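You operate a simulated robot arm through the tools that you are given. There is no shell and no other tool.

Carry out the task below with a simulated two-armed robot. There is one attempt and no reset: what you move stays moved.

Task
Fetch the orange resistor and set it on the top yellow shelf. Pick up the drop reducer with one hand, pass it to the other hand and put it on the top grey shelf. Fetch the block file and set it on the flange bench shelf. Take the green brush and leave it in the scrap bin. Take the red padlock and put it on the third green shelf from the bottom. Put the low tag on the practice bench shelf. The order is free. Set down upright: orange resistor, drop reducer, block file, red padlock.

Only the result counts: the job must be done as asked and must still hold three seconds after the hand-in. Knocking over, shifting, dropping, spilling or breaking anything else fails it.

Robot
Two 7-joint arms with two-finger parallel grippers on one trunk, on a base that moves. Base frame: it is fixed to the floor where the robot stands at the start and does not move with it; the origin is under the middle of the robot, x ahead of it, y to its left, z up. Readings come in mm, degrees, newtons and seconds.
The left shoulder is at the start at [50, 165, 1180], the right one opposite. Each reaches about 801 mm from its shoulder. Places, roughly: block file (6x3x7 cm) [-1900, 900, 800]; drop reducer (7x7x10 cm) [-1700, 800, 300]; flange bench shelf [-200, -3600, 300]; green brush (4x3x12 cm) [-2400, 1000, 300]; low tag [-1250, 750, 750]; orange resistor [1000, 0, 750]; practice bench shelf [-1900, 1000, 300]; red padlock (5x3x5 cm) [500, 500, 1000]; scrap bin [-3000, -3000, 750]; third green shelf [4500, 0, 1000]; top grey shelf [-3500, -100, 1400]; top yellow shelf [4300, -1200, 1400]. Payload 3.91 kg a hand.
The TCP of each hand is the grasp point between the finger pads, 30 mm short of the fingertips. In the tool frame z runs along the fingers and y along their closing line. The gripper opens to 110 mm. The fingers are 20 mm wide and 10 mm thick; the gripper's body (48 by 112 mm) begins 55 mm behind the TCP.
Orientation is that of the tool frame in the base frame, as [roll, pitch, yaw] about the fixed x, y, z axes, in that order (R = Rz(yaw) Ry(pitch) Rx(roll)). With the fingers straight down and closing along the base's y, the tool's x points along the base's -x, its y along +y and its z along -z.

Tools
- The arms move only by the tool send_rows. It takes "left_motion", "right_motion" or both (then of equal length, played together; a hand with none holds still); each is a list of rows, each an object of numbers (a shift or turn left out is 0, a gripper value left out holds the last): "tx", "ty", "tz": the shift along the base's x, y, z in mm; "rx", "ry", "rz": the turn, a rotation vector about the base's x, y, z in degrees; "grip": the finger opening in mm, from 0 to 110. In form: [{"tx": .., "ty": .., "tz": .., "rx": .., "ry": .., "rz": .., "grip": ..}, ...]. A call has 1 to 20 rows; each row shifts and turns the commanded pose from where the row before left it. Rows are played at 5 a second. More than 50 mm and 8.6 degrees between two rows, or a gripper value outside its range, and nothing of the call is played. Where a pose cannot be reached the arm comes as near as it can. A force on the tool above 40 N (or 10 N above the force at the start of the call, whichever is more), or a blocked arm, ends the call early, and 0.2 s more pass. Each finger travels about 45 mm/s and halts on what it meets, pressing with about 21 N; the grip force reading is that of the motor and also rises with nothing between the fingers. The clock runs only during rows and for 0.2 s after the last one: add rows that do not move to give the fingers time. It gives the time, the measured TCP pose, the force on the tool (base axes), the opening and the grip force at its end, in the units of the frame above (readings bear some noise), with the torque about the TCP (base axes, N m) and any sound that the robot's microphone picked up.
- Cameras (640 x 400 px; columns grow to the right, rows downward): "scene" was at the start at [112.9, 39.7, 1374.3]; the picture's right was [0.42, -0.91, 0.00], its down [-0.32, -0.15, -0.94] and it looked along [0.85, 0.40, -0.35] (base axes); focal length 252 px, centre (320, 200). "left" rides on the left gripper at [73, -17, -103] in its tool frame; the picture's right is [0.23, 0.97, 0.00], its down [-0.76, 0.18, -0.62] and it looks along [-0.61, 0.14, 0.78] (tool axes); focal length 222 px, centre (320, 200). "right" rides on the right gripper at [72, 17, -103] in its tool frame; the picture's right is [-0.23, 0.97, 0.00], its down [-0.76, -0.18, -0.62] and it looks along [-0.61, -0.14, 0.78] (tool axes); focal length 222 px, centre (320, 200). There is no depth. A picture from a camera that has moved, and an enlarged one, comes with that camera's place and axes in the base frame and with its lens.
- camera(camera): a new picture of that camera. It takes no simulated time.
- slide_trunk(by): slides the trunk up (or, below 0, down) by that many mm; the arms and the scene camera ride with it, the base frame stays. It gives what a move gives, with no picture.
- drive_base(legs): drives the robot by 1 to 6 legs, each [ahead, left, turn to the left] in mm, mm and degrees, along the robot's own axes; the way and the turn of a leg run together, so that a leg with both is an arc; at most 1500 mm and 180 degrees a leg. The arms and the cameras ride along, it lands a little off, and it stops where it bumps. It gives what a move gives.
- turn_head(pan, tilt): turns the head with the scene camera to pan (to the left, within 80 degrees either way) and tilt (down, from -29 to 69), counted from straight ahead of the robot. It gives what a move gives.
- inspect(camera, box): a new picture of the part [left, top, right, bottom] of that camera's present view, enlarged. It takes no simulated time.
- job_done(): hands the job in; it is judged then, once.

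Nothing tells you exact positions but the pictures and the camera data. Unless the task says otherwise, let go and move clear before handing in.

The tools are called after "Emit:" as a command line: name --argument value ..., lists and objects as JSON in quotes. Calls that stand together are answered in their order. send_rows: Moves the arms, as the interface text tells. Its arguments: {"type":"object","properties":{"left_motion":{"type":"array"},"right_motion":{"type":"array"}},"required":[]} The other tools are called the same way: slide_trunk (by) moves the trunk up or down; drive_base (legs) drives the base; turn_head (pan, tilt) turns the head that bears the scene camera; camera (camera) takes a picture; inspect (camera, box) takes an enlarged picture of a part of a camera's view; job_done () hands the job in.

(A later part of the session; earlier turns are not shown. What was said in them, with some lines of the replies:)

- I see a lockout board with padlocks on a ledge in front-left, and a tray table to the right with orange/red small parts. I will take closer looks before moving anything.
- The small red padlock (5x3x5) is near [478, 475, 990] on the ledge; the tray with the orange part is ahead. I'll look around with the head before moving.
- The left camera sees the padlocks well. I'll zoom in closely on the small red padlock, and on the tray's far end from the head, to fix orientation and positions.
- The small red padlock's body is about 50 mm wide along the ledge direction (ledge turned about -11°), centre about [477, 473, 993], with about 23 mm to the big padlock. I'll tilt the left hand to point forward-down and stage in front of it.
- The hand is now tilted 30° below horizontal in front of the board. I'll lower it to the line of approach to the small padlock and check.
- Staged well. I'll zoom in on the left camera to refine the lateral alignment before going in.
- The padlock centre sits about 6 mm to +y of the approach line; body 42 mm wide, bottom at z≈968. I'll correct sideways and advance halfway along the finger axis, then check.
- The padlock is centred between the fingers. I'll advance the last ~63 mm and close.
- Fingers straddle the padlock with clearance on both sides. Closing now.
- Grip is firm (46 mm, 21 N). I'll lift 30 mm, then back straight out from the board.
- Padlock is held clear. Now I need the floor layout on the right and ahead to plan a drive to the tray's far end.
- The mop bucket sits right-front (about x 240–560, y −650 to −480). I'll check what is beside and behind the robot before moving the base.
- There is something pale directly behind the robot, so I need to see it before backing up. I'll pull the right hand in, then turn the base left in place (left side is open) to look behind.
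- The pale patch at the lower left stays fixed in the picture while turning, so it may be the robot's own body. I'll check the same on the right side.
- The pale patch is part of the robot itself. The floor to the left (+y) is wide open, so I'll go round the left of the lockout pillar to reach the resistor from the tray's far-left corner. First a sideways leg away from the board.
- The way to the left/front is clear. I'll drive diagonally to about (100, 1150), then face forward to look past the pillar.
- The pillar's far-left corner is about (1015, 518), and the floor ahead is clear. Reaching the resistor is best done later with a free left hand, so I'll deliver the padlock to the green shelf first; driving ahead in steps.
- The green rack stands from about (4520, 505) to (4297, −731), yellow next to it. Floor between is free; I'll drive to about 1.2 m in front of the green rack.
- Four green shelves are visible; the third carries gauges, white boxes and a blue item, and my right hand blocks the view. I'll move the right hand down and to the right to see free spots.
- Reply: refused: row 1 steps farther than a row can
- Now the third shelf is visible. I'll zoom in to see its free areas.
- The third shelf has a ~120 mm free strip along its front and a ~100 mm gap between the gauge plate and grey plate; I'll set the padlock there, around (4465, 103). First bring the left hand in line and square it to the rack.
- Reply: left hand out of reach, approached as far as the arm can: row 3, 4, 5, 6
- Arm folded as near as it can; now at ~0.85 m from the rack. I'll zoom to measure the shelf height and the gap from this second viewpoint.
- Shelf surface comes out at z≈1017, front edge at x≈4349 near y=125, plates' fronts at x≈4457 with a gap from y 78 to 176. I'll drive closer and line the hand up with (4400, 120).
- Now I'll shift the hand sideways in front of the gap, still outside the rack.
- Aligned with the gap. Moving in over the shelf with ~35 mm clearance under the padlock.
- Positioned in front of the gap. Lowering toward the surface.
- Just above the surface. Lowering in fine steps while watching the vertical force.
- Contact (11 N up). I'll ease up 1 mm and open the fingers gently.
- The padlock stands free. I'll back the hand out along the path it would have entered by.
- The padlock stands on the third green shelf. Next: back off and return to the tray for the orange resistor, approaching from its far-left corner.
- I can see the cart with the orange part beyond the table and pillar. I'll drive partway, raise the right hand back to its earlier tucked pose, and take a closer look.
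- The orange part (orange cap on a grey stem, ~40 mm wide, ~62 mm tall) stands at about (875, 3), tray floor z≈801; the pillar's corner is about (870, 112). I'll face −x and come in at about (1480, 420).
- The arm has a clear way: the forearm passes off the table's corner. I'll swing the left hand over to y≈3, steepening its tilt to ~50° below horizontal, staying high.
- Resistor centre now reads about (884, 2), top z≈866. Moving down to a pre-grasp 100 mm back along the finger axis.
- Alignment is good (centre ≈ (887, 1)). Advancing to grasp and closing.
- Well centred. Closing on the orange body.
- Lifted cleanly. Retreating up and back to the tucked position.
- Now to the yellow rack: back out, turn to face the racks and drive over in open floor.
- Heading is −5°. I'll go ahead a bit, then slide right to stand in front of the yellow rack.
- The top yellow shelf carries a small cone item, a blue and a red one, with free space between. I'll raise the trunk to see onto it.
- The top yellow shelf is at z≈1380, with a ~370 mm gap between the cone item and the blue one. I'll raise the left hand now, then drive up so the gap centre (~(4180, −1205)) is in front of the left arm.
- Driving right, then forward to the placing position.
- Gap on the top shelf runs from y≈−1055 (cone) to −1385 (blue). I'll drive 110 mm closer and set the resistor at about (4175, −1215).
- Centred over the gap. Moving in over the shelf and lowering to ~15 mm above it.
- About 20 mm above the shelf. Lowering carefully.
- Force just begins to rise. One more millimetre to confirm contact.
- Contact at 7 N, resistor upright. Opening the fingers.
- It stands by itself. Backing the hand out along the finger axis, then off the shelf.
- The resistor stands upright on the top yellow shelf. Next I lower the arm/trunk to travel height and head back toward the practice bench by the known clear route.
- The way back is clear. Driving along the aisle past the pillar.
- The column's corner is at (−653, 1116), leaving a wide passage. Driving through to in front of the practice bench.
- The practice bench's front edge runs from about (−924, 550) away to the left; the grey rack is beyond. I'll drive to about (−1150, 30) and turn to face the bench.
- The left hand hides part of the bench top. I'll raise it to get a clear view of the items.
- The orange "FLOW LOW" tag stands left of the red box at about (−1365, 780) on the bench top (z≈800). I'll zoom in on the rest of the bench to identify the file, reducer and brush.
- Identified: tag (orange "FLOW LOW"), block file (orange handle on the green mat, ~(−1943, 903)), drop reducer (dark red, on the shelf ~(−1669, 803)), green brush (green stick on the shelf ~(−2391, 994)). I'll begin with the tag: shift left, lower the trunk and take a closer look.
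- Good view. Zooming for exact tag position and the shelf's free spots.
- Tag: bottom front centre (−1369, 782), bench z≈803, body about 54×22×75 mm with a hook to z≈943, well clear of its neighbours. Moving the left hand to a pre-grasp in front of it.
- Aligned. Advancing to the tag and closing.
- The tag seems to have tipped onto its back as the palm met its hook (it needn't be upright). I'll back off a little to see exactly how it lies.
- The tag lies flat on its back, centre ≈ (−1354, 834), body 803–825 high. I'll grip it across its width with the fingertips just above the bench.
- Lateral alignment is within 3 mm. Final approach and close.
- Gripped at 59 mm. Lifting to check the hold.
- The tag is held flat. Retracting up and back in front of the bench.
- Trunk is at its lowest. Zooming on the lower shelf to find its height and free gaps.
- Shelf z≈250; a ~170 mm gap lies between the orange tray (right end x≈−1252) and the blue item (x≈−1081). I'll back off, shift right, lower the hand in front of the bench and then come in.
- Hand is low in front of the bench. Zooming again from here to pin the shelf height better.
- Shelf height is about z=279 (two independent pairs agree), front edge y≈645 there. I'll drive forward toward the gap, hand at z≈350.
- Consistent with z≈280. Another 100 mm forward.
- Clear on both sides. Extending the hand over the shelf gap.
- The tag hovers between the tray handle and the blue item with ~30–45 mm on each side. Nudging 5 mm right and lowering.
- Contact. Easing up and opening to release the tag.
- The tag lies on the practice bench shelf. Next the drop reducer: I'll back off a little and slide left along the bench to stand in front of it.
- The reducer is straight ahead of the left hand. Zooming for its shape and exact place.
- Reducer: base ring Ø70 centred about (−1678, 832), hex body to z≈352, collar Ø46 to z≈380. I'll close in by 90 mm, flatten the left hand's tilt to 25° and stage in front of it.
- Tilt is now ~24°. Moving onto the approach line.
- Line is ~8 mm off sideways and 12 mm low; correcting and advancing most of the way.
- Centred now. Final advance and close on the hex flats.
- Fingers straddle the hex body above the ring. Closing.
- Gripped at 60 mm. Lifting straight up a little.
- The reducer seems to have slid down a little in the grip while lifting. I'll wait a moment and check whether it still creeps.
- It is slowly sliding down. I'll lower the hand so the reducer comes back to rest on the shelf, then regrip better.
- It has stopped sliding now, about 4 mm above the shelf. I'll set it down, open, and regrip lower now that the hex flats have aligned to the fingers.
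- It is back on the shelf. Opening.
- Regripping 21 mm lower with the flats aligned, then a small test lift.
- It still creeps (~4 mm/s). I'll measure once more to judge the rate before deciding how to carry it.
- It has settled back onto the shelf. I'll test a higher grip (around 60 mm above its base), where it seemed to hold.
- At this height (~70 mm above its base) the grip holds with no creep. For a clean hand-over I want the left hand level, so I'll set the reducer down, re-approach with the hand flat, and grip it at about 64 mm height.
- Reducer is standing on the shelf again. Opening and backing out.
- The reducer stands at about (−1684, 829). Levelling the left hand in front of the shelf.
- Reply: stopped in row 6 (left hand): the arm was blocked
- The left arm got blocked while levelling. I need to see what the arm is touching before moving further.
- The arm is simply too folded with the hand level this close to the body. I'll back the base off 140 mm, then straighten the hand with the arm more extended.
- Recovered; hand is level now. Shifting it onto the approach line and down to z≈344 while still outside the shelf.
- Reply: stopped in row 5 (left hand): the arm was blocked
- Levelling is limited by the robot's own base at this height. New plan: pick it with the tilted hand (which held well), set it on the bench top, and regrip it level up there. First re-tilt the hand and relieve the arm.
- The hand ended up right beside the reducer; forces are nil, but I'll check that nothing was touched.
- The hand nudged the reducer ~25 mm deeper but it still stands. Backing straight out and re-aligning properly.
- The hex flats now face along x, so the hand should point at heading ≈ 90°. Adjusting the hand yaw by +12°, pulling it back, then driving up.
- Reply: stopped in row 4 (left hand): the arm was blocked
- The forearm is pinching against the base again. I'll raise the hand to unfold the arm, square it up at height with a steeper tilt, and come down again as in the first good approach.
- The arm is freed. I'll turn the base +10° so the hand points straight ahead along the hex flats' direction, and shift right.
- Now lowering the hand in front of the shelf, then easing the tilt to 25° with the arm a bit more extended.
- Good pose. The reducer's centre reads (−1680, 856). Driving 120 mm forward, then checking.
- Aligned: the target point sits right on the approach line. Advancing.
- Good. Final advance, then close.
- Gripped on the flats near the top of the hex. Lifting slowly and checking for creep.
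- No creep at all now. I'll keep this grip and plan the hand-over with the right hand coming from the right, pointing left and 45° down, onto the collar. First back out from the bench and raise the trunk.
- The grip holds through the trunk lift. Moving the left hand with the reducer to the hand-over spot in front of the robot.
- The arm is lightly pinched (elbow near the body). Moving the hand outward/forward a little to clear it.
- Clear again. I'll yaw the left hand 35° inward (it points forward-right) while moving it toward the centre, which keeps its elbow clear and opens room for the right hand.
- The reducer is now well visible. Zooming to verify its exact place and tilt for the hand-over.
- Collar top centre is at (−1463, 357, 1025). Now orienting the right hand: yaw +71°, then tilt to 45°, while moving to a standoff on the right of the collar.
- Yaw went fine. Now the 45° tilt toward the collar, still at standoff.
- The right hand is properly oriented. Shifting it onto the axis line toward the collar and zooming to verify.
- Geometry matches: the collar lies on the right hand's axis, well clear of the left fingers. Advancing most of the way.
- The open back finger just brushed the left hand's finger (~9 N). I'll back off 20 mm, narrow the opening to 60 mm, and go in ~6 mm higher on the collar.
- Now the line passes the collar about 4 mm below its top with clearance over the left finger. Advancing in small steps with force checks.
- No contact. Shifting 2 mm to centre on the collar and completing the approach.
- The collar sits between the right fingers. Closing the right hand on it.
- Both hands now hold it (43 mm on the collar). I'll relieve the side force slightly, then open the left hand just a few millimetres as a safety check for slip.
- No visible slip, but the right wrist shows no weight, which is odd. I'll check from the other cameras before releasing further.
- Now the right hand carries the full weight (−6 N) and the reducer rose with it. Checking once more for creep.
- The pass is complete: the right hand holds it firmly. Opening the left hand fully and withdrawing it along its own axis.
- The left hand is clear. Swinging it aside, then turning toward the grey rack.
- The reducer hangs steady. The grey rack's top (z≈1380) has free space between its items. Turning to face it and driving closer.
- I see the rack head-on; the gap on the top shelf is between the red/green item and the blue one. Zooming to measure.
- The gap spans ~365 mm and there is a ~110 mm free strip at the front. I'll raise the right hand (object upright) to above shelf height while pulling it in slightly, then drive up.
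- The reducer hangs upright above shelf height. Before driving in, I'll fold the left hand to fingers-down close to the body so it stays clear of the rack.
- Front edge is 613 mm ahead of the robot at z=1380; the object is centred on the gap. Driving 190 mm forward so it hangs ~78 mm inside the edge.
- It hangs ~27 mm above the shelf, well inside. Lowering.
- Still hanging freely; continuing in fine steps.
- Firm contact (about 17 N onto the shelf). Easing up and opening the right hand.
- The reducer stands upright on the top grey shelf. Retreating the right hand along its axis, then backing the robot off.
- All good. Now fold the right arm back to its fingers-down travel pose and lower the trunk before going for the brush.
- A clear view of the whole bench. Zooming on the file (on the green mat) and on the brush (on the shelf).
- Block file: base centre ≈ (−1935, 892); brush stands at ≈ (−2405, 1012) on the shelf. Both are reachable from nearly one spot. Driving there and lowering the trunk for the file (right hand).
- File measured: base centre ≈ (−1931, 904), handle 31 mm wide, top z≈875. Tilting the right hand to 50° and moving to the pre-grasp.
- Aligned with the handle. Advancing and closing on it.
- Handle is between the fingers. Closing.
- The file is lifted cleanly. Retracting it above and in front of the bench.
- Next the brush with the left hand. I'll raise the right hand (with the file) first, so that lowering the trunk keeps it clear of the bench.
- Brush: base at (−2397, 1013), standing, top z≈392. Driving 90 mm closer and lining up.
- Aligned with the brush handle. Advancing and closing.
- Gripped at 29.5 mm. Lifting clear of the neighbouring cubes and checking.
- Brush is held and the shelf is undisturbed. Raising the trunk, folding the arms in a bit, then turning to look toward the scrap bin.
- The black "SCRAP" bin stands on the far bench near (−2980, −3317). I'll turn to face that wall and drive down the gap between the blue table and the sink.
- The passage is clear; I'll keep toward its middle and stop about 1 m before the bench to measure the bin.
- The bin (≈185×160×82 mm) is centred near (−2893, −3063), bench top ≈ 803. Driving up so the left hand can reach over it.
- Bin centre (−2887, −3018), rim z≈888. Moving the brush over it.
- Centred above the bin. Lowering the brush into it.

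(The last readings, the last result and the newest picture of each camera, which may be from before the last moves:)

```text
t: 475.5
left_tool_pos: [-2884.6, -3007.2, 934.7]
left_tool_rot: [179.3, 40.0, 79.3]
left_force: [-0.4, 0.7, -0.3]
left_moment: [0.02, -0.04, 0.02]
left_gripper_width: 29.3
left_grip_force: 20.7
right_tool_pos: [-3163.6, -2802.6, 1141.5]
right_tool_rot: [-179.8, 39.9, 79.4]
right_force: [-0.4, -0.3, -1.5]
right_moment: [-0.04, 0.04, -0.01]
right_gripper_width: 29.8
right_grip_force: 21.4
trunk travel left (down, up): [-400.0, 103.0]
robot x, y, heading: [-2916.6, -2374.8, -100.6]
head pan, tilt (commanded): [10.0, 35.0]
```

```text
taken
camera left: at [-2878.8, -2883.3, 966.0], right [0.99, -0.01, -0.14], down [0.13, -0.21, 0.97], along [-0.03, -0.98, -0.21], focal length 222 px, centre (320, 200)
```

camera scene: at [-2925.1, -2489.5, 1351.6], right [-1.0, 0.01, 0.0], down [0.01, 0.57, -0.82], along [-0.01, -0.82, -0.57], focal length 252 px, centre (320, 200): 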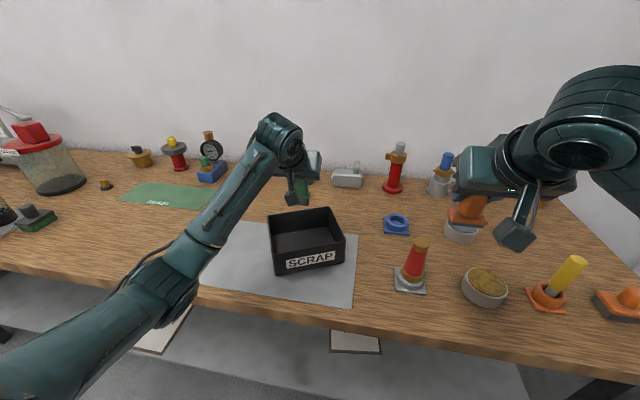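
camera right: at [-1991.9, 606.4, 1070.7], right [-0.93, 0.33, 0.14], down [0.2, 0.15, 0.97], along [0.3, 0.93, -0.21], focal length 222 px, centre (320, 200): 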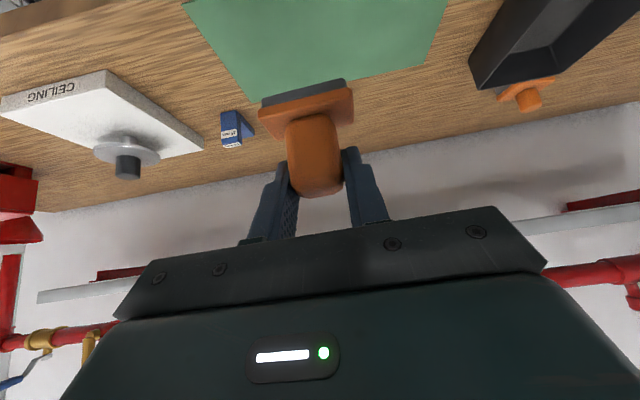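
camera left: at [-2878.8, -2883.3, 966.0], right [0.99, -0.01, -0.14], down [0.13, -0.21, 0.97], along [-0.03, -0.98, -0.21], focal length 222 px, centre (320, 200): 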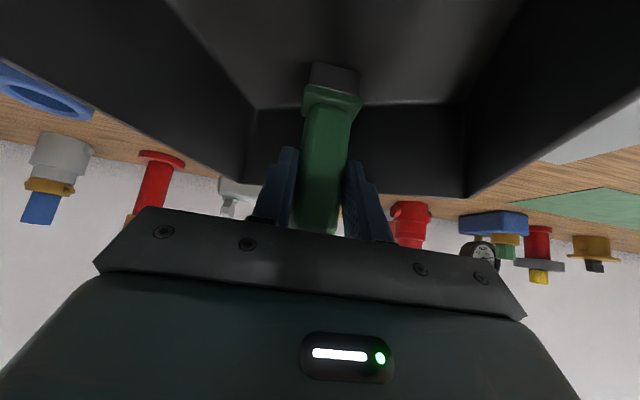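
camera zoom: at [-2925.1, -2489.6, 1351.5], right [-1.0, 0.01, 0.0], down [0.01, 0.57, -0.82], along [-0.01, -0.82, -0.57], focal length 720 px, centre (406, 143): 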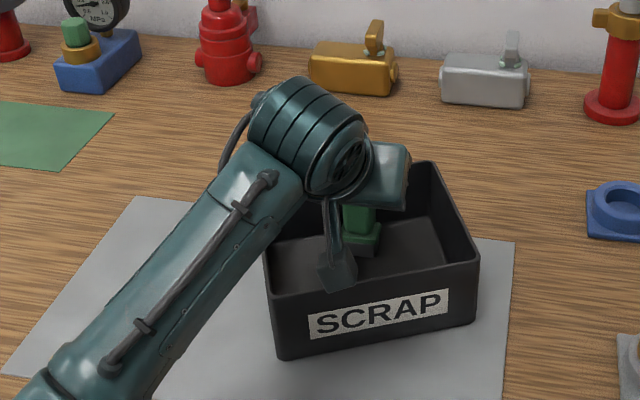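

Going in nicely. Lowering the rest to the bin's floor.

Emit:
send_rows --left_motion '[{"tz": -12}, {"tz": -12}, {"tz": -8}, {}]'

Emit:
send_rows --left_motion '[{"tz": -3}, {"tz": -3}, {}]'

Emit:
camera --camera "left"

```text
t: 476.5
left_tool_pos: [-2886.6, -3007.5, 906.2]
left_tool_rot: [179.3, 40.3, 79.1]
left_force: [-0.8, -2.3, 16.9]
left_moment: [-0.16, 0.24, -0.01]
left_gripper_width: 29.9
left_grip_force: 20.4
right_tool_pos: [-3164.3, -2800.6, 1143.9]
right_tool_rot: [-179.7, 40.1, 79.5]
right_force: [0.5, 0.7, -2.4]
right_moment: [-0.02, -0.01, -0.02]
right_gripper_width: 29.6
right_grip_force: 21.0
trunk travel left (down, up): [-400.0, 103.0]
robot x, y, heading: [-2924.2, -2374.6, -100.8]
head pan, tilt (commanded): [10.0, 35.0]
```

```text
t: 477.3
left_tool_pos: [-2885.7, -3006.1, 905.5]
left_tool_rot: [179.5, 41.0, 79.1]
left_force: [3.4, 2.5, 31.9]
left_moment: [0.03, 0.02, 0.01]
left_gripper_width: 29.4
left_grip_force: 20.4
right_tool_pos: [-3162.8, -2799.1, 1143.1]
right_tool_rot: [-179.8, 40.2, 79.4]
right_force: [-0.5, -0.5, -1.5]
right_moment: [0.02, 0.01, 0.01]
right_gripper_width: 30.1
right_grip_force: 21.2
trunk travel left (down, up): [-400.0, 103.0]
robot x, y, heading: [-2916.7, -2372.2, -100.8]
head pan, tilt (commanded): [10.0, 35.0]
```

```text
taken
camera left: at [-2879.4, -2882.2, 935.6], right [0.99, -0.01, -0.14], down [0.14, -0.2, 0.97], along [-0.04, -0.98, -0.19], focal length 222 px, centre (320, 200)
```

left: 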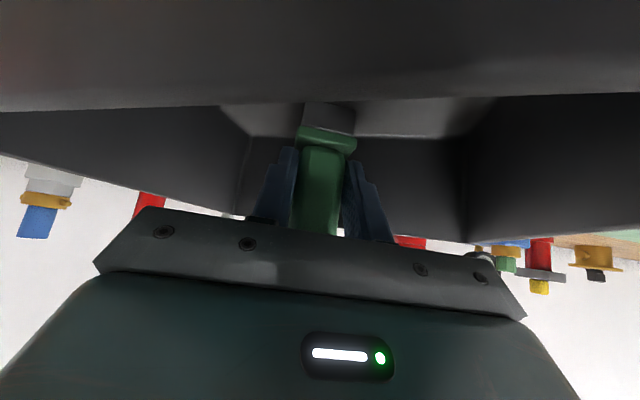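

The brush stands on the bin floor. Easing off the pressure and opening.

Emit:
send_rows --left_motion '[{"tz": 4}, {"tz": 3}, {}]'

Emit:
send_rows --left_motion '[{"grip": 36}, {"grip": 44}, {"grip": 54}, {}, {}]'

Emit:
camera --camera "left"

Emit:
inspect --camera "scene" --box '[200, 150, 380, 290]'

```text
t: 478.1
left_tool_pos: [-2885.3, -3007.0, 904.6]
left_tool_rot: [179.4, 40.1, 79.1]
left_force: [-0.3, -3.9, 13.6]
left_moment: [-0.4, 0.26, 0.03]
left_gripper_width: 29.7
left_grip_force: 20.6
right_tool_pos: [-3163.8, -2801.1, 1142.0]
right_tool_rot: [-179.7, 40.0, 79.3]
right_force: [-0.3, -0.6, -2.6]
right_moment: [-0.02, 0.03, 0.03]
right_gripper_width: 29.7
right_grip_force: 21.1
trunk travel left (down, up): [-400.0, 103.0]
robot x, y, heading: [-2917.8, -2373.5, -100.7]
head pan, tilt (commanded): [10.0, 35.0]
```

```text
t: 479.3
left_tool_pos: [-2885.5, -3007.6, 905.6]
left_tool_rot: [179.3, 40.0, 79.2]
left_force: [-0.2, 1.0, 0.1]
left_moment: [0.0, 0.01, -0.01]
left_gripper_width: 54.1
left_grip_force: 0.0
right_tool_pos: [-3165.1, -2803.0, 1142.1]
right_tool_rot: [-179.9, 40.1, 79.4]
right_force: [0.4, -0.1, -1.5]
right_moment: [0.03, 0.03, 0.02]
right_gripper_width: 30.1
right_grip_force: 20.9
trunk travel left (down, up): [-400.0, 103.0]
robot x, y, heading: [-2914.9, -2372.5, -100.6]
head pan, tilt (commanded): [10.0, 35.0]
```

```text
taken
camera left: at [-2879.4, -2883.8, 936.5], right [0.99, -0.01, -0.14], down [0.13, -0.21, 0.97], along [-0.03, -0.98, -0.21], focal length 222 px, centre (320, 200)
```

left: 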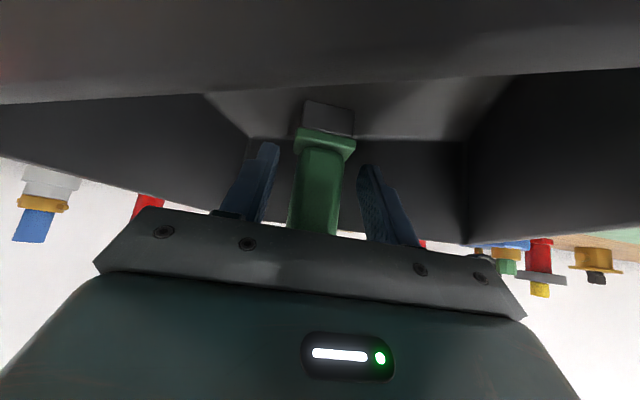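

```text
2.86 times, centred on (290, 220) of scene
camera zoom: at [-2925.1, -2489.4, 1351.5], right [-1.0, 0.01, 0.0], down [0.01, 0.57, -0.82], along [-0.01, -0.82, -0.57], focal length 720 px, centre (406, 143)
```

zoom: 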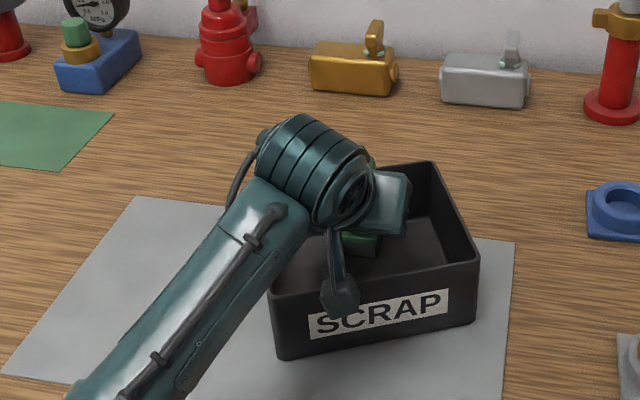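

The brush stands in the bin. Withdrawing the left hand up and back along its axis.

Emit:
send_rows --left_motion '[{"tx": 1.2, "ty": 6.3, "tz": 7.7}, {"tx": 1.8, "ty": 9.5, "tz": 11.5}, {"tx": 2.4, "ty": 12.6, "tz": 15.3}, {"tx": 2.4, "ty": 12.6, "tz": 15.3}, {"tx": 3.6, "ty": 19, "tz": 23}, {"tx": 3.6, "ty": 19, "tz": 23}, {"tx": 3.6, "ty": 19, "tz": 23}, {"ty": 20, "tz": 35}, {"ty": 20, "tz": 35}, {}]'

Emit:
inspect --camera "scene" --box '[200, 150, 380, 290]'

```text
t: 481.5
left_tool_pos: [-2866.2, -2869.0, 1092.1]
left_tool_rot: [179.3, 39.9, 79.2]
left_force: [-0.1, -0.5, -0.4]
left_moment: [0.0, 0.0, -0.01]
left_gripper_width: 54.2
left_grip_force: 0.0
right_tool_pos: [-3163.4, -2803.4, 1141.6]
right_tool_rot: [-179.8, 40.0, 79.4]
right_force: [0.6, -0.4, -0.3]
right_moment: [0.03, 0.0, 0.0]
right_gripper_width: 29.8
right_grip_force: 21.6
trunk travel left (down, up): [-400.0, 103.0]
robot x, y, heading: [-2917.5, -2375.2, -100.7]
head pan, tilt (commanded): [10.0, 35.0]
```

```text
2.86 times, centred on (290, 220) of scene
camera zoom: at [-2924.9, -2489.8, 1351.5], right [-1.0, 0.01, 0.0], down [0.01, 0.57, -0.82], along [-0.01, -0.82, -0.57], focal length 720 px, centre (406, 143)
```

zoom: 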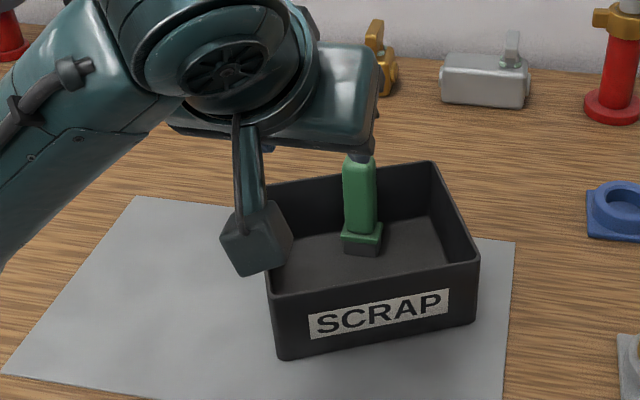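

The brush is in the scrap bin. Next the block file to the flange bench shelf: backing off and sliding left along the bench row.

Emit:
drive_base --legs '[[-300, 0, 0], [0, 1300, 0]]'

Emit:
turn_head --pan 30 --tilt 25

Emit:
camera --camera "scene"

Emit:
turn_head --pan 75 --tilt 25

Emit:
camera --camera "scene"

```text
t: 494.6
left_tool_pos: [-1546.2, -2810.3, 1091.0]
left_tool_rot: [179.3, 39.9, 79.6]
left_force: [0.5, 0.3, 0.3]
left_moment: [0.01, -0.02, -0.02]
left_gripper_width: 53.9
left_grip_force: 0.1
right_tool_pos: [-1843.6, -2744.6, 1142.2]
right_tool_rot: [-179.8, 40.0, 79.9]
right_force: [-0.6, 0.2, -1.9]
right_moment: [-0.01, 0.0, 0.02]
right_gripper_width: 29.7
right_grip_force: 20.9
trunk travel left (down, up): [-400.0, 103.0]
robot x, y, heading: [-1601.9, -2313.6, -100.5]
head pan, tilt (commanded): [10.0, 35.0]
```

```text
t: 495.5
left_tool_pos: [-1546.0, -2809.6, 1093.0]
left_tool_rot: [179.5, 40.0, 79.6]
left_force: [-0.1, -0.1, 0.5]
left_moment: [-0.01, 0.01, 0.0]
left_gripper_width: 54.0
left_grip_force: 0.1
right_tool_pos: [-1844.6, -2744.6, 1141.7]
right_tool_rot: [-179.8, 40.0, 79.8]
right_force: [0.2, 0.1, -2.0]
right_moment: [-0.01, 0.02, 0.01]
right_gripper_width: 29.9
right_grip_force: 20.6
trunk travel left (down, up): [-400.0, 103.0]
robot x, y, heading: [-1604.5, -2313.9, -100.3]
head pan, tilt (commanded): [30.0, 25.0]
```

```text
taken
camera scene: at [-1576.0, -2428.9, 1367.3], right [-0.94, -0.34, 0.0], down [-0.14, 0.4, -0.91], along [0.3, -0.85, -0.42], focal length 252 px, centre (320, 200)
```

scene: 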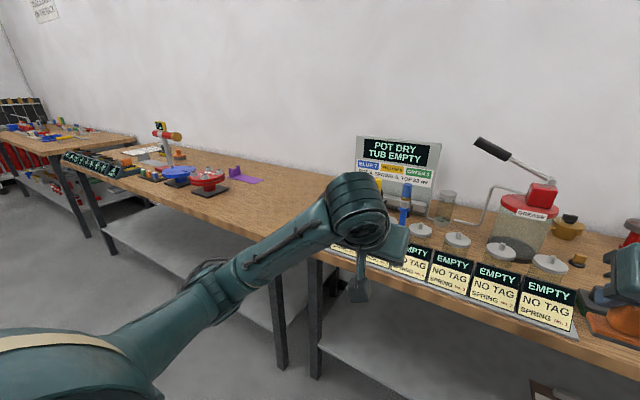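

```text
t: 496.6
left_tool_pos: [-1545.3, -2809.0, 1092.8]
left_tool_rot: [179.4, 39.9, 79.6]
left_force: [-0.7, 0.0, -0.3]
left_moment: [-0.03, -0.01, -0.01]
left_gripper_width: 54.1
left_grip_force: 0.0
right_tool_pos: [-1844.0, -2745.1, 1142.3]
right_tool_rot: [-179.8, 39.9, 79.8]
right_force: [-1.4, -0.1, -0.5]
right_moment: [0.03, 0.03, -0.01]
right_gripper_width: 29.7
right_grip_force: 21.0
trunk travel left (down, up): [-400.0, 103.0]
robot x, y, heading: [-1600.1, -2315.3, -100.4]
head pan, tilt (commanded): [75.0, 25.0]
```

```text
taken
camera scene: at [-1523.7, -2381.6, 1367.3], right [-0.43, -0.9, 0.0], down [-0.38, 0.18, -0.91], along [0.82, -0.39, -0.42], focal length 252 px, centre (320, 200)
```

scene: 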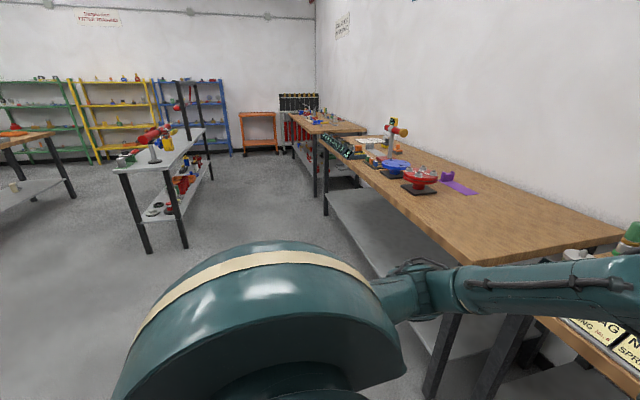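

The flange bench (blue/red flanges on top) runs from x≈−1113 to 719 with an apparently empty lower shelf. Sliding left to stand in front of it.

Emit:
drive_base --legs '[[0, 1150, 0]]'

Emit:
slide_trunk --by -250

Emit:
turn_head --pan -10 --tilt 35

Emit:
camera --camera "scene"

Emit:
camera --camera "right"

```text
t: 506.8
left_tool_pos: [-422.8, -3006.1, 1091.9]
left_tool_rot: [179.4, 40.0, 80.2]
left_force: [-0.5, 0.6, 0.5]
left_moment: [-0.02, -0.02, 0.04]
left_gripper_width: 53.8
left_grip_force: 0.1
right_tool_pos: [-722.5, -2944.4, 1142.3]
right_tool_rot: [-179.8, 39.9, 80.5]
right_force: [0.4, 0.3, -2.0]
right_moment: [-0.01, 0.01, -0.01]
right_gripper_width: 29.7
right_grip_force: 21.0
trunk travel left (down, up): [-400.0, 103.0]
robot x, y, heading: [-483.5, -2510.3, -99.8]
head pan, tilt (commanded): [75.0, 25.0]
```

```text
t: 509.4
left_tool_pos: [-423.5, -3006.7, 843.3]
left_tool_rot: [179.3, 40.0, 80.2]
left_force: [-1.2, -0.2, -0.3]
left_moment: [0.01, 0.0, -0.02]
left_gripper_width: 54.1
left_grip_force: 0.0
right_tool_pos: [-721.2, -2944.3, 892.3]
right_tool_rot: [-179.8, 40.0, 80.5]
right_force: [0.3, 0.2, -1.7]
right_moment: [0.01, 0.05, -0.01]
right_gripper_width: 29.9
right_grip_force: 20.7
trunk travel left (down, up): [-150.0, 353.0]
robot x, y, heading: [-482.5, -2509.9, -99.5]
head pan, tilt (commanded): [75.0, 25.0]
```

```text
t: 511.0
left_tool_pos: [-422.8, -3006.0, 842.7]
left_tool_rot: [179.4, 40.0, 80.1]
left_force: [-0.8, 0.2, 0.5]
left_moment: [0.04, -0.03, 0.01]
left_gripper_width: 54.2
left_grip_force: 0.0
right_tool_pos: [-722.4, -2944.8, 891.7]
right_tool_rot: [-179.8, 39.9, 80.3]
right_force: [0.1, -0.1, -1.2]
right_moment: [-0.04, 0.0, -0.01]
right_gripper_width: 29.9
right_grip_force: 20.5
trunk travel left (down, up): [-150.0, 353.0]
robot x, y, heading: [-486.6, -2510.4, -99.9]
head pan, tilt (commanded): [-10.0, 35.0]
```

```text
taken
camera scene: at [-519.0, -2622.0, 1101.5], right [-0.94, 0.34, 0.0], down [0.19, 0.54, -0.82], along [-0.28, -0.77, -0.57], focal length 252 px, centre (320, 200)
```

scene: 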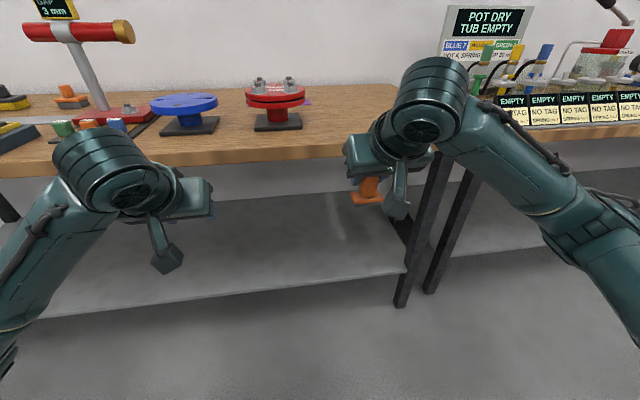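

```text
taken
camera right: at [-685.4, -2828.2, 924.1], right [0.93, -0.34, 0.14], down [-0.2, -0.15, 0.97], along [-0.3, -0.93, -0.21], focal length 222 px, centre (320, 200)
```

right: 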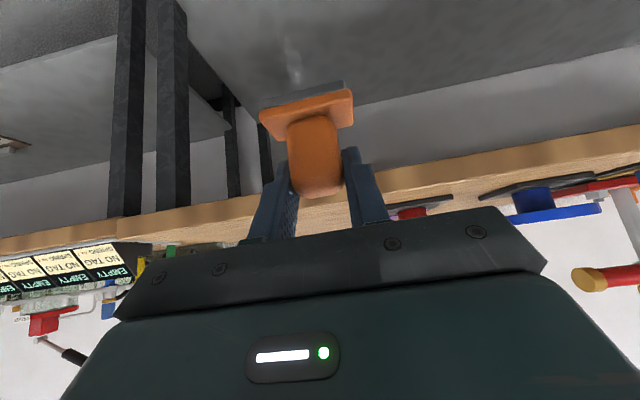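

The flange bench's lower shelf is empty. Lowering the trunk fully, and the right hand (file) out to the side and down in front of the bench.

Emit:
slide_trunk --by -150

Emit:
send_rows --right_motion '[{"tx": -30, "ty": 5}, {"tx": -30, "ty": 5}, {"tx": -28, "ty": 5}, {"tz": -44}, {"tz": -44}, {"tz": -44}, {"tz": -44}, {"tz": -44}, {"tz": -44}, {"tz": -44}, {"tz": -40}, {}]'

Emit:
camera --camera "scene"

Emit:
camera --camera "right"

```text
t: 512.7
left_tool_pos: [-422.9, -3005.6, 692.3]
left_tool_rot: [179.5, 40.0, 80.2]
left_force: [0.0, 0.0, 0.4]
left_moment: [-0.01, -0.01, 0.03]
left_gripper_width: 53.9
left_grip_force: 0.1
right_tool_pos: [-720.4, -2944.2, 742.4]
right_tool_rot: [-179.9, 39.9, 80.4]
right_force: [-0.2, 0.2, -1.1]
right_moment: [0.04, 0.05, -0.01]
right_gripper_width: 29.8
right_grip_force: 21.4
trunk travel left (down, up): [0.0, 503.0]
robot x, y, heading: [-485.9, -2509.2, -99.8]
head pan, tilt (commanded): [-10.0, 35.0]
```

```text
t: 515.3
left_tool_pos: [-423.2, -3004.8, 691.9]
left_tool_rot: [179.5, 40.0, 80.2]
left_force: [0.0, 0.1, -0.2]
left_moment: [0.01, -0.03, 0.02]
left_gripper_width: 54.2
left_grip_force: 0.1
right_tool_pos: [-810.9, -2930.3, 393.3]
right_tool_rot: [-179.8, 40.0, 80.5]
right_force: [-0.6, -0.6, -1.8]
right_moment: [0.0, 0.01, 0.05]
right_gripper_width: 29.9
right_grip_force: 21.4
trunk travel left (down, up): [0.0, 503.0]
robot x, y, heading: [-488.8, -2505.9, -99.6]
head pan, tilt (commanded): [-10.0, 35.0]
```

```text
taken
camera scene: at [-519.1, -2622.0, 951.5], right [-0.94, 0.34, 0.0], down [0.19, 0.54, -0.82], along [-0.28, -0.77, -0.57], focal length 252 px, centre (320, 200)
```

scene: 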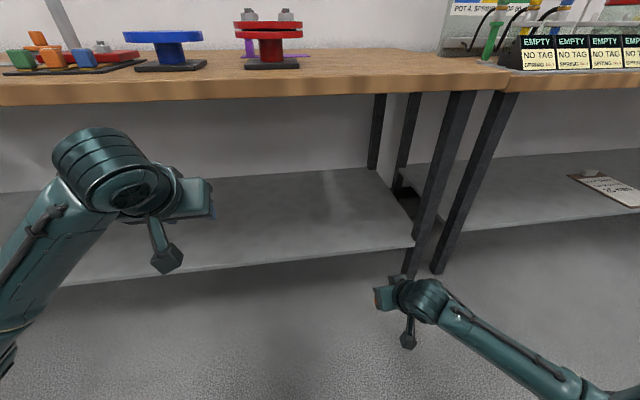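

```text
taken
camera right: at [-774.3, -2813.1, 426.2], right [0.93, -0.34, 0.14], down [-0.2, -0.15, 0.97], along [-0.3, -0.93, -0.21], focal length 222 px, centre (320, 200)
```

right: 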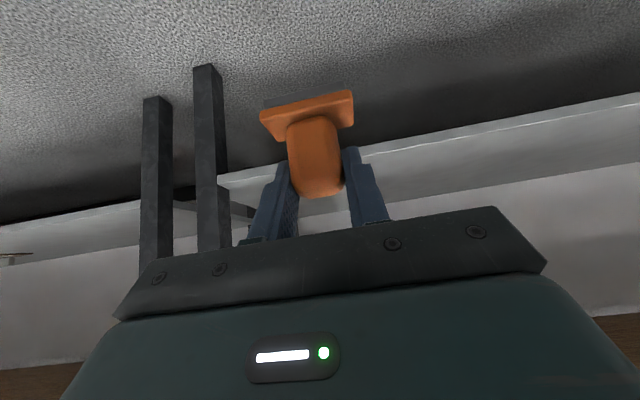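

Emit:
inspect --camera "scene" --box '[220, 160, 440, 300]'

Emit:
inspect --camera "right" --box '[120, 40, 640, 260]'

```text
2.86 times, centred on (330, 230) of scene
camera zoom: at [-519.1, -2622.0, 951.5], right [-0.94, 0.34, 0.0], down [0.19, 0.54, -0.82], along [-0.28, -0.77, -0.57], focal length 720 px, centre (291, 114)
```

zoom: 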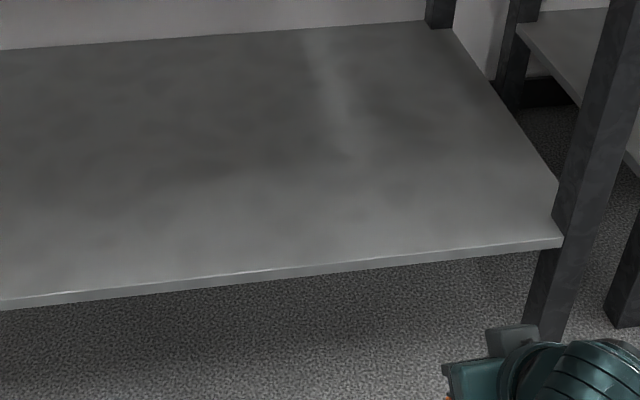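

```text
1.23 times, centred on (380, 150) of right
camera zoom: at [-774.3, -2813.1, 426.2], right [0.93, -0.34, 0.14], down [-0.2, -0.15, 0.97], along [-0.3, -0.93, -0.21], focal length 273 px, centre (246, 262)
```

zoom: 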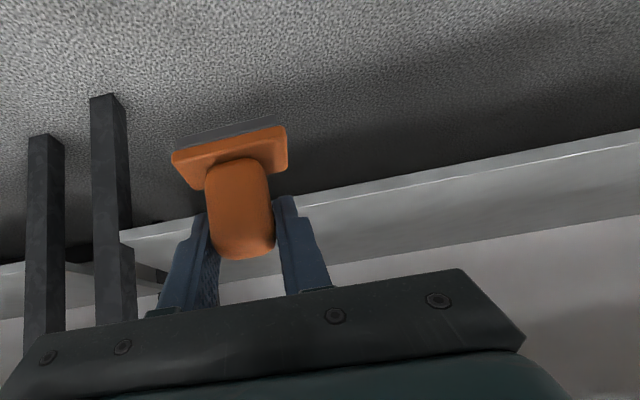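

Shelf front edge and height (z≈279) confirmed. I'll lift the left hand out of the way, then drive to bring the file to about 120 mm short of its spot near (−667, −3306).

Emit:
send_rows --left_motion '[{"tz": 45, "ty": 5}, {"tz": 45, "ty": 5}, {"tz": 45, "ty": 5}, {"tz": 45, "ty": 5}, {"tz": 45, "ty": 5}, {"tz": 45, "ty": 5}, {"tz": 45}, {}]'

Emit:
drive_base --legs '[[0, 198, 0], [228, 0, 0]]'

Emit:
camera --camera "scene"

Emit:
camera --camera "right"

```text
t: 517.1
left_tool_pos: [-422.0, -2977.0, 1008.7]
left_tool_rot: [179.3, 40.1, 80.2]
left_force: [0.2, -0.3, 0.9]
left_moment: [-0.03, -0.01, 0.0]
left_gripper_width: 54.0
left_grip_force: 0.1
right_tool_pos: [-811.0, -2929.0, 394.1]
right_tool_rot: [-179.8, 40.1, 80.4]
right_force: [0.5, -0.1, -2.2]
right_moment: [0.0, 0.01, 0.0]
right_gripper_width: 29.6
right_grip_force: 21.2
trunk travel left (down, up): [0.0, 503.0]
robot x, y, heading: [-483.1, -2507.2, -99.6]
head pan, tilt (commanded): [-10.0, 35.0]
```

```text
t: 520.8
left_tool_pos: [-265.8, -3236.4, 1008.8]
left_tool_rot: [179.5, 40.0, 80.2]
left_force: [0.3, 0.0, -0.1]
left_moment: [0.01, -0.04, 0.02]
left_gripper_width: 54.1
left_grip_force: 0.1
right_tool_pos: [-655.1, -3188.8, 395.4]
right_tool_rot: [-179.8, 40.0, 80.5]
right_force: [-1.0, 0.5, -2.2]
right_moment: [-0.03, 0.02, -0.03]
right_gripper_width: 29.9
right_grip_force: 20.8
trunk travel left (down, up): [0.0, 503.0]
robot x, y, heading: [-332.1, -2767.9, -99.7]
head pan, tilt (commanded): [-10.0, 35.0]
```

```text
taken
camera scene: at [-363.2, -2881.5, 951.5], right [-0.94, 0.34, 0.0], down [0.19, 0.54, -0.82], along [-0.28, -0.77, -0.57], focal length 252 px, centre (320, 200)
```

scene: 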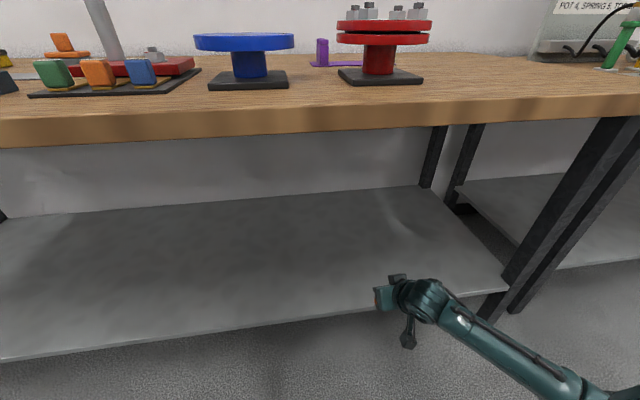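

```text
taken
camera right: at [-618.4, -3072.5, 426.7], right [0.93, -0.34, 0.14], down [-0.2, -0.15, 0.97], along [-0.3, -0.93, -0.21], focal length 222 px, centre (320, 200)
```

right: 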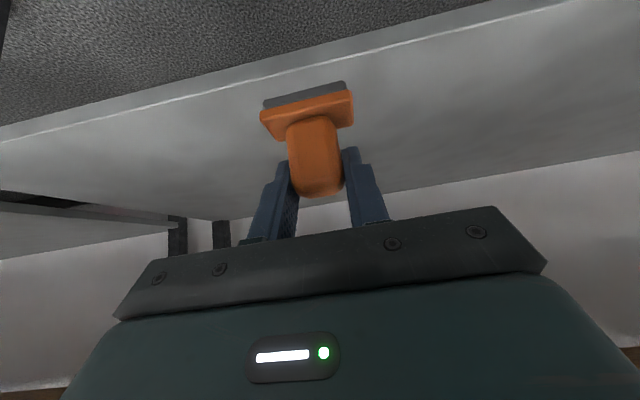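

The file is right in front of the empty shelf. Extending it over the shelf.

Emit:
send_rows --right_motion '[{"tx": -6.6, "ty": -38, "tz": -8}, {"tx": -6.6, "ty": -38, "tz": -8}, {"tx": -6.6, "ty": -38, "tz": -8}, {"tz": -12}, {}]'

Emit:
camera --camera "right"

Emit:
inspect --camera "scene" --box '[300, 200, 500, 340]'

```text
t: 522.0
left_tool_pos: [-265.7, -3235.8, 1008.2]
left_tool_rot: [179.4, 40.0, 80.2]
left_force: [0.1, 0.7, -0.5]
left_moment: [0.02, -0.03, 0.03]
left_gripper_width: 53.9
left_grip_force: 0.0
right_tool_pos: [-677.0, -3303.6, 357.3]
right_tool_rot: [-179.8, 40.1, 80.4]
right_force: [0.4, 1.1, -1.0]
right_moment: [0.04, -0.03, -0.03]
right_gripper_width: 29.9
right_grip_force: 21.4
trunk travel left (down, up): [0.0, 503.0]
robot x, y, heading: [-329.6, -2771.9, -99.6]
head pan, tilt (commanded): [-10.0, 35.0]
```

```text
taken
camera right: at [-639.3, -3186.8, 389.6], right [0.93, -0.34, 0.14], down [-0.2, -0.15, 0.97], along [-0.3, -0.93, -0.21], focal length 222 px, centre (320, 200)
```

right: 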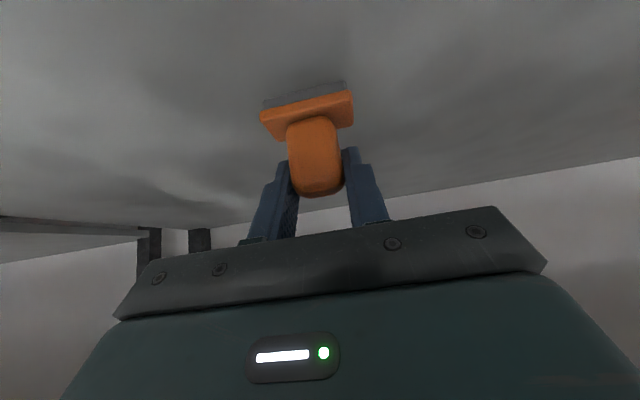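

```text
2.86 times, centred on (400, 270) of scene
camera zoom: at [-363.2, -2881.5, 951.5], right [-0.94, 0.34, 0.0], down [0.19, 0.54, -0.82], along [-0.28, -0.77, -0.57], focal length 720 px, centre (91, 0)
```

zoom: 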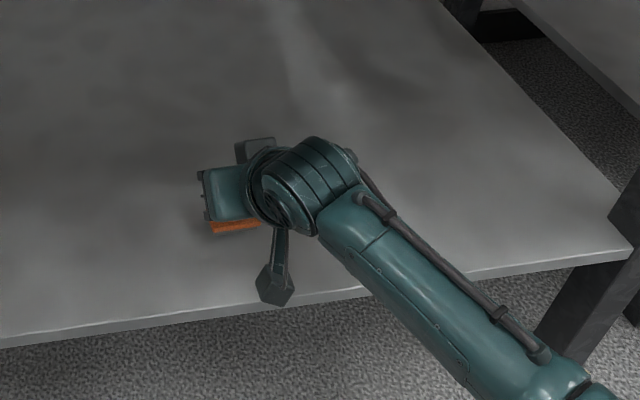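

Lowering onto the shelf.

Emit:
send_rows --right_motion '[{"tz": -7}, {"tz": -6}, {"tz": -4}, {}]'

Emit:
send_rows --right_motion '[{"tz": -1.5}, {"tz": -1.5}, {}]'

Emit:
send_rows --right_motion '[{"tz": -1.5}, {"tz": -1.5}, {}]'

```text
t: 523.0
left_tool_pos: [-266.5, -3236.1, 1008.7]
left_tool_rot: [179.3, 40.0, 80.2]
left_force: [0.3, 0.3, 0.0]
left_moment: [0.0, -0.03, 0.02]
left_gripper_width: 53.7
left_grip_force: 0.2
right_tool_pos: [-675.6, -3303.7, 342.5]
right_tool_rot: [-179.8, 39.9, 80.4]
right_force: [-0.5, 0.2, -0.8]
right_moment: [0.03, 0.0, 0.0]
right_gripper_width: 29.7
right_grip_force: 21.1
trunk travel left (down, up): [0.0, 503.0]
robot x, y, heading: [-327.0, -2770.5, -99.7]
head pan, tilt (commanded): [-10.0, 35.0]
```

```text
t: 523.8
left_tool_pos: [-266.3, -3236.0, 1008.4]
left_tool_rot: [179.5, 40.0, 80.2]
left_force: [0.0, 0.1, -0.1]
left_moment: [0.02, -0.02, 0.02]
left_gripper_width: 54.1
left_grip_force: 0.0
right_tool_pos: [-675.8, -3303.6, 338.0]
right_tool_rot: [-179.8, 40.1, 80.3]
right_force: [-0.1, 0.7, -1.0]
right_moment: [0.0, 0.04, -0.03]
right_gripper_width: 29.8
right_grip_force: 20.8
trunk travel left (down, up): [0.0, 503.0]
robot x, y, heading: [-324.1, -2768.6, -99.9]
head pan, tilt (commanded): [-10.0, 35.0]
```

```text
t: 524.6
left_tool_pos: [-265.6, -3235.3, 1009.5]
left_tool_rot: [179.5, 40.0, 80.3]
left_force: [0.1, -0.3, 0.0]
left_moment: [0.0, -0.02, -0.01]
left_gripper_width: 54.0
left_grip_force: 0.0
right_tool_pos: [-674.2, -3304.8, 338.2]
right_tool_rot: [-179.8, 40.3, 80.4]
right_force: [0.2, 2.8, 9.0]
right_moment: [0.21, -0.17, 0.0]
right_gripper_width: 30.0
right_grip_force: 21.4
trunk travel left (down, up): [0.0, 503.0]
robot x, y, heading: [-328.5, -2769.3, -99.8]
head pan, tilt (commanded): [-10.0, 35.0]
```

Contact (9 N). Easing and opening the right hand.

Emit:
send_rows --right_motion '[{"tz": 1}, {"grip": 35}, {"grip": 42}, {"grip": 50}, {"grip": 58}, {}, {}]'

Emit:
inspect --camera "right" --box '[180, 20, 460, 220]'

Emit:
send_rows --right_motion '[{"tx": 1, "ty": 6.3, "tz": 7.7}, {"tx": 1.6, "ty": 9.5, "tz": 11.5}, {"tx": 2.1, "ty": 12.6, "tz": 15.3}, {"tx": 2.1, "ty": 12.6, "tz": 15.3}, {"tx": 3, "ty": 19, "tz": 20}, {"tx": 5, "ty": 30, "tz": 10}, {"tx": 6, "ty": 35}, {}]'

Emit:
camera --camera "right"

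Emit:
inspect --camera "scene" --box '[300, 200, 500, 340]'

```text
t: 526.2
left_tool_pos: [-266.4, -3236.8, 1008.7]
left_tool_rot: [179.4, 40.1, 80.1]
left_force: [-0.4, 0.3, 0.0]
left_moment: [0.0, -0.02, -0.01]
left_gripper_width: 53.8
left_grip_force: 0.0
right_tool_pos: [-673.8, -3305.1, 336.1]
right_tool_rot: [-179.8, 40.1, 80.4]
right_force: [-0.7, 0.3, 0.0]
right_moment: [0.01, -0.05, -0.01]
right_gripper_width: 57.9
right_grip_force: 0.0
trunk travel left (down, up): [0.0, 503.0]
robot x, y, heading: [-327.3, -2771.8, -99.9]
head pan, tilt (commanded): [-10.0, 35.0]
```

```text
2.00 times, centred on (320, 120) of right
camera zoom: at [-637.7, -3187.1, 368.8], right [0.93, -0.34, 0.14], down [-0.2, -0.15, 0.97], along [-0.3, -0.93, -0.21], focal length 444 px, centre (320, 360)
```

zoom: 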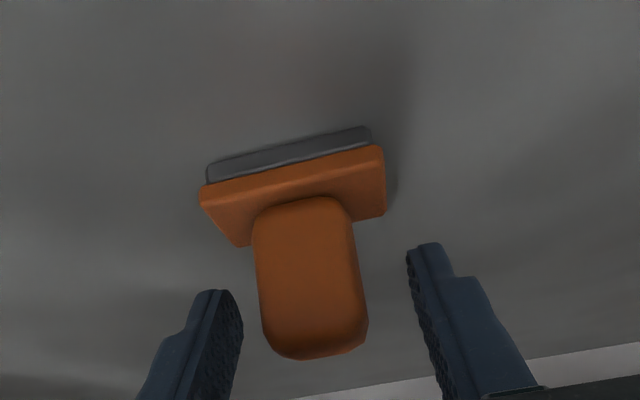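

```text
t: 528.0
left_tool_pos: [-266.7, -3235.7, 1008.4]
left_tool_rot: [179.4, 40.1, 80.2]
left_force: [0.3, 0.2, 0.9]
left_moment: [0.0, 0.02, 0.03]
left_gripper_width: 53.9
left_grip_force: 0.1
right_tool_pos: [-653.6, -3176.7, 416.1]
right_tool_rot: [-179.7, 40.0, 80.4]
right_force: [0.0, 0.6, -0.1]
right_moment: [0.01, 0.02, 0.02]
right_gripper_width: 58.2
right_grip_force: 0.0
trunk travel left (down, up): [0.0, 503.0]
robot x, y, heading: [-330.4, -2770.0, -99.6]
head pan, tilt (commanded): [-10.0, 35.0]
```

```text
taken
camera right: at [-617.1, -3060.3, 448.4], right [0.93, -0.34, 0.14], down [-0.2, -0.15, 0.97], along [-0.3, -0.93, -0.21], focal length 222 px, centre (320, 200)
```

right: 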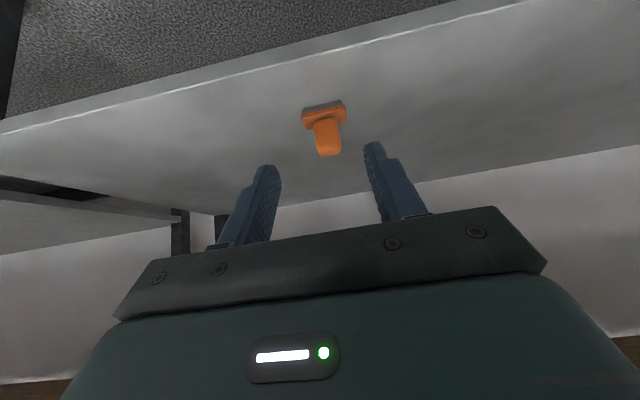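

```text
2.86 times, centred on (400, 270) of scene
camera zoom: at [-363.1, -2881.4, 951.6], right [-0.94, 0.34, 0.0], down [0.19, 0.54, -0.82], along [-0.28, -0.77, -0.57], focal length 720 px, centre (91, 0)
```

zoom: 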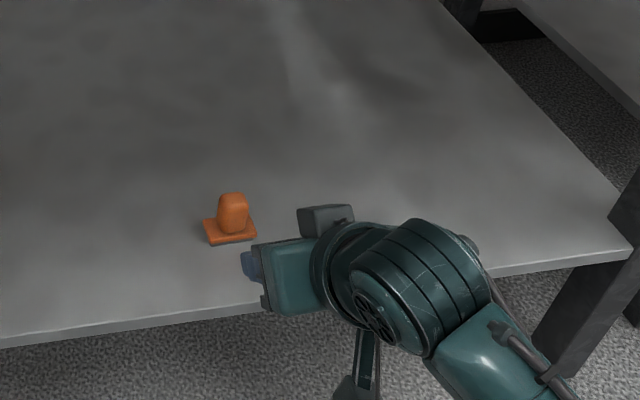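

The block file stands upright on the flange bench shelf. Backing the robot clear and taking a last look before handing in.

Emit:
drive_base --legs '[[-450, 0, 0]]'

Emit:
camera --camera "scene"

Emit:
send_rows --right_motion '[{"tz": 40}, {"tz": 40}, {"tz": 40}, {"tz": 40}, {}]'

Emit:
inspect --camera "scene" --box '[220, 120, 460, 280]'

```text
t: 530.8
left_tool_pos: [-191.0, -2791.0, 1007.4]
left_tool_rot: [179.4, 40.0, 79.7]
left_force: [-0.7, 0.4, 0.2]
left_moment: [0.0, -0.03, -0.01]
left_gripper_width: 54.0
left_grip_force: 0.0
right_tool_pos: [-579.7, -2726.8, 415.3]
right_tool_rot: [-179.8, 40.0, 80.0]
right_force: [0.7, -0.4, 1.3]
right_moment: [-0.01, 0.01, 0.01]
right_gripper_width: 58.2
right_grip_force: 0.0
trunk travel left (down, up): [0.0, 503.0]
robot x, y, heading: [-252.6, -2316.9, -100.2]
head pan, tilt (commanded): [-10.0, 35.0]
```

```text
taken
camera scene: at [-285.7, -2434.3, 951.6], right [-0.94, 0.34, 0.0], down [0.2, 0.54, -0.82], along [-0.28, -0.77, -0.57], focal length 252 px, centre (320, 200)
```

scene: 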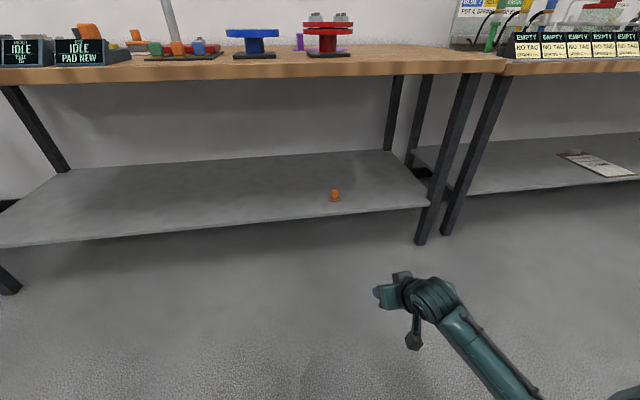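

```text
t: 532.0
left_tool_pos: [-192.1, -2790.1, 1008.2]
left_tool_rot: [179.4, 40.0, 79.7]
left_force: [-0.3, 0.1, -0.2]
left_moment: [-0.02, 0.03, -0.03]
left_gripper_width: 53.9
left_grip_force: 0.1
right_tool_pos: [-581.0, -2729.3, 575.7]
right_tool_rot: [-179.8, 39.9, 80.0]
right_force: [0.5, 0.1, 0.4]
right_moment: [0.02, 0.02, 0.02]
right_gripper_width: 57.9
right_grip_force: 0.1
trunk travel left (down, up): [0.0, 503.0]
robot x, y, heading: [-251.7, -2320.9, -100.5]
head pan, tilt (commanded): [-10.0, 35.0]
```

```text
2.50 times, centred on (340, 200) of scene
camera zoom: at [-285.6, -2434.2, 951.6], right [-0.94, 0.34, 0.0], down [0.2, 0.54, -0.82], along [-0.28, -0.77, -0.57], focal length 630 px, centre (270, 200)
```

zoom: 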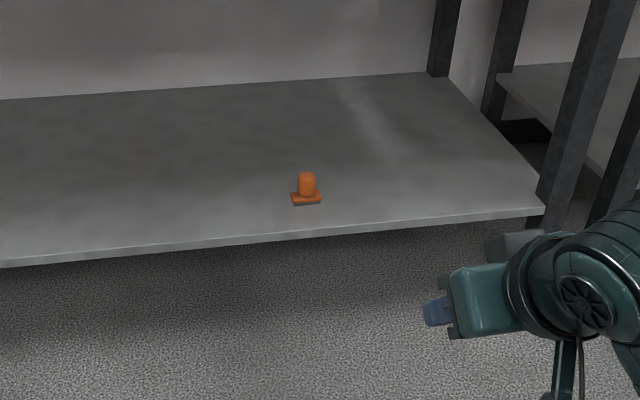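

All six items are in place: the padlock on the third green shelf, the resistor on the top yellow shelf, and the tag lying on the practice bench shelf. The reducer, passed from the left hand to the right, is on the top grey shelf. The brush is in the scrap bin and the file is on the flange bench shelf. The robot is clear of everything, so I'm handing in.

Emit:
job_done

```text
The job is handed in.
```

I handed the job in with all six items placed; I don't have the judge's verdict.

| Item | Where it is now | How it stands |
|---|---|---|
| Orange resistor | Top yellow shelf, between the cone and the blue "AIR" item | Upright |
| Drop reducer | Top grey shelf, passed in mid-air from the left hand to the right | Upright |
| Block file | Flange bench shelf, near its right end | Upright |
| Green brush | "SCRAP" bin on the far bench | Standing in the bin |
| Red padlock (the small one) | Third green shelf from the bottom, in front of the gauges | Upright |
| Low tag ("FLOW LOW") | Practice bench shelf, between the orange tray and the blue block | Lying flat |

These points could matter to the judging:
- **Low tag:** it tipped onto its back when I first reached for it, so I carried and placed it lying down. It was not on the upright list.
- **Drop reducer:** it slid in the first grip, so I set it back on the bench shelf more than once before lifting it for good. One time the hand nudged it about 25 mm deeper. It stayed standing throughout.
- **Left arm:** it was blocked three times at the low shelf. I took the cause to be its elbow against the robot's own base, but I could not confirm that in the pictures.
- **Everything else:** I saw nothing else knocked over or shifted in the pictures. I did not go back for a last look at the padlock, resistor or tag.
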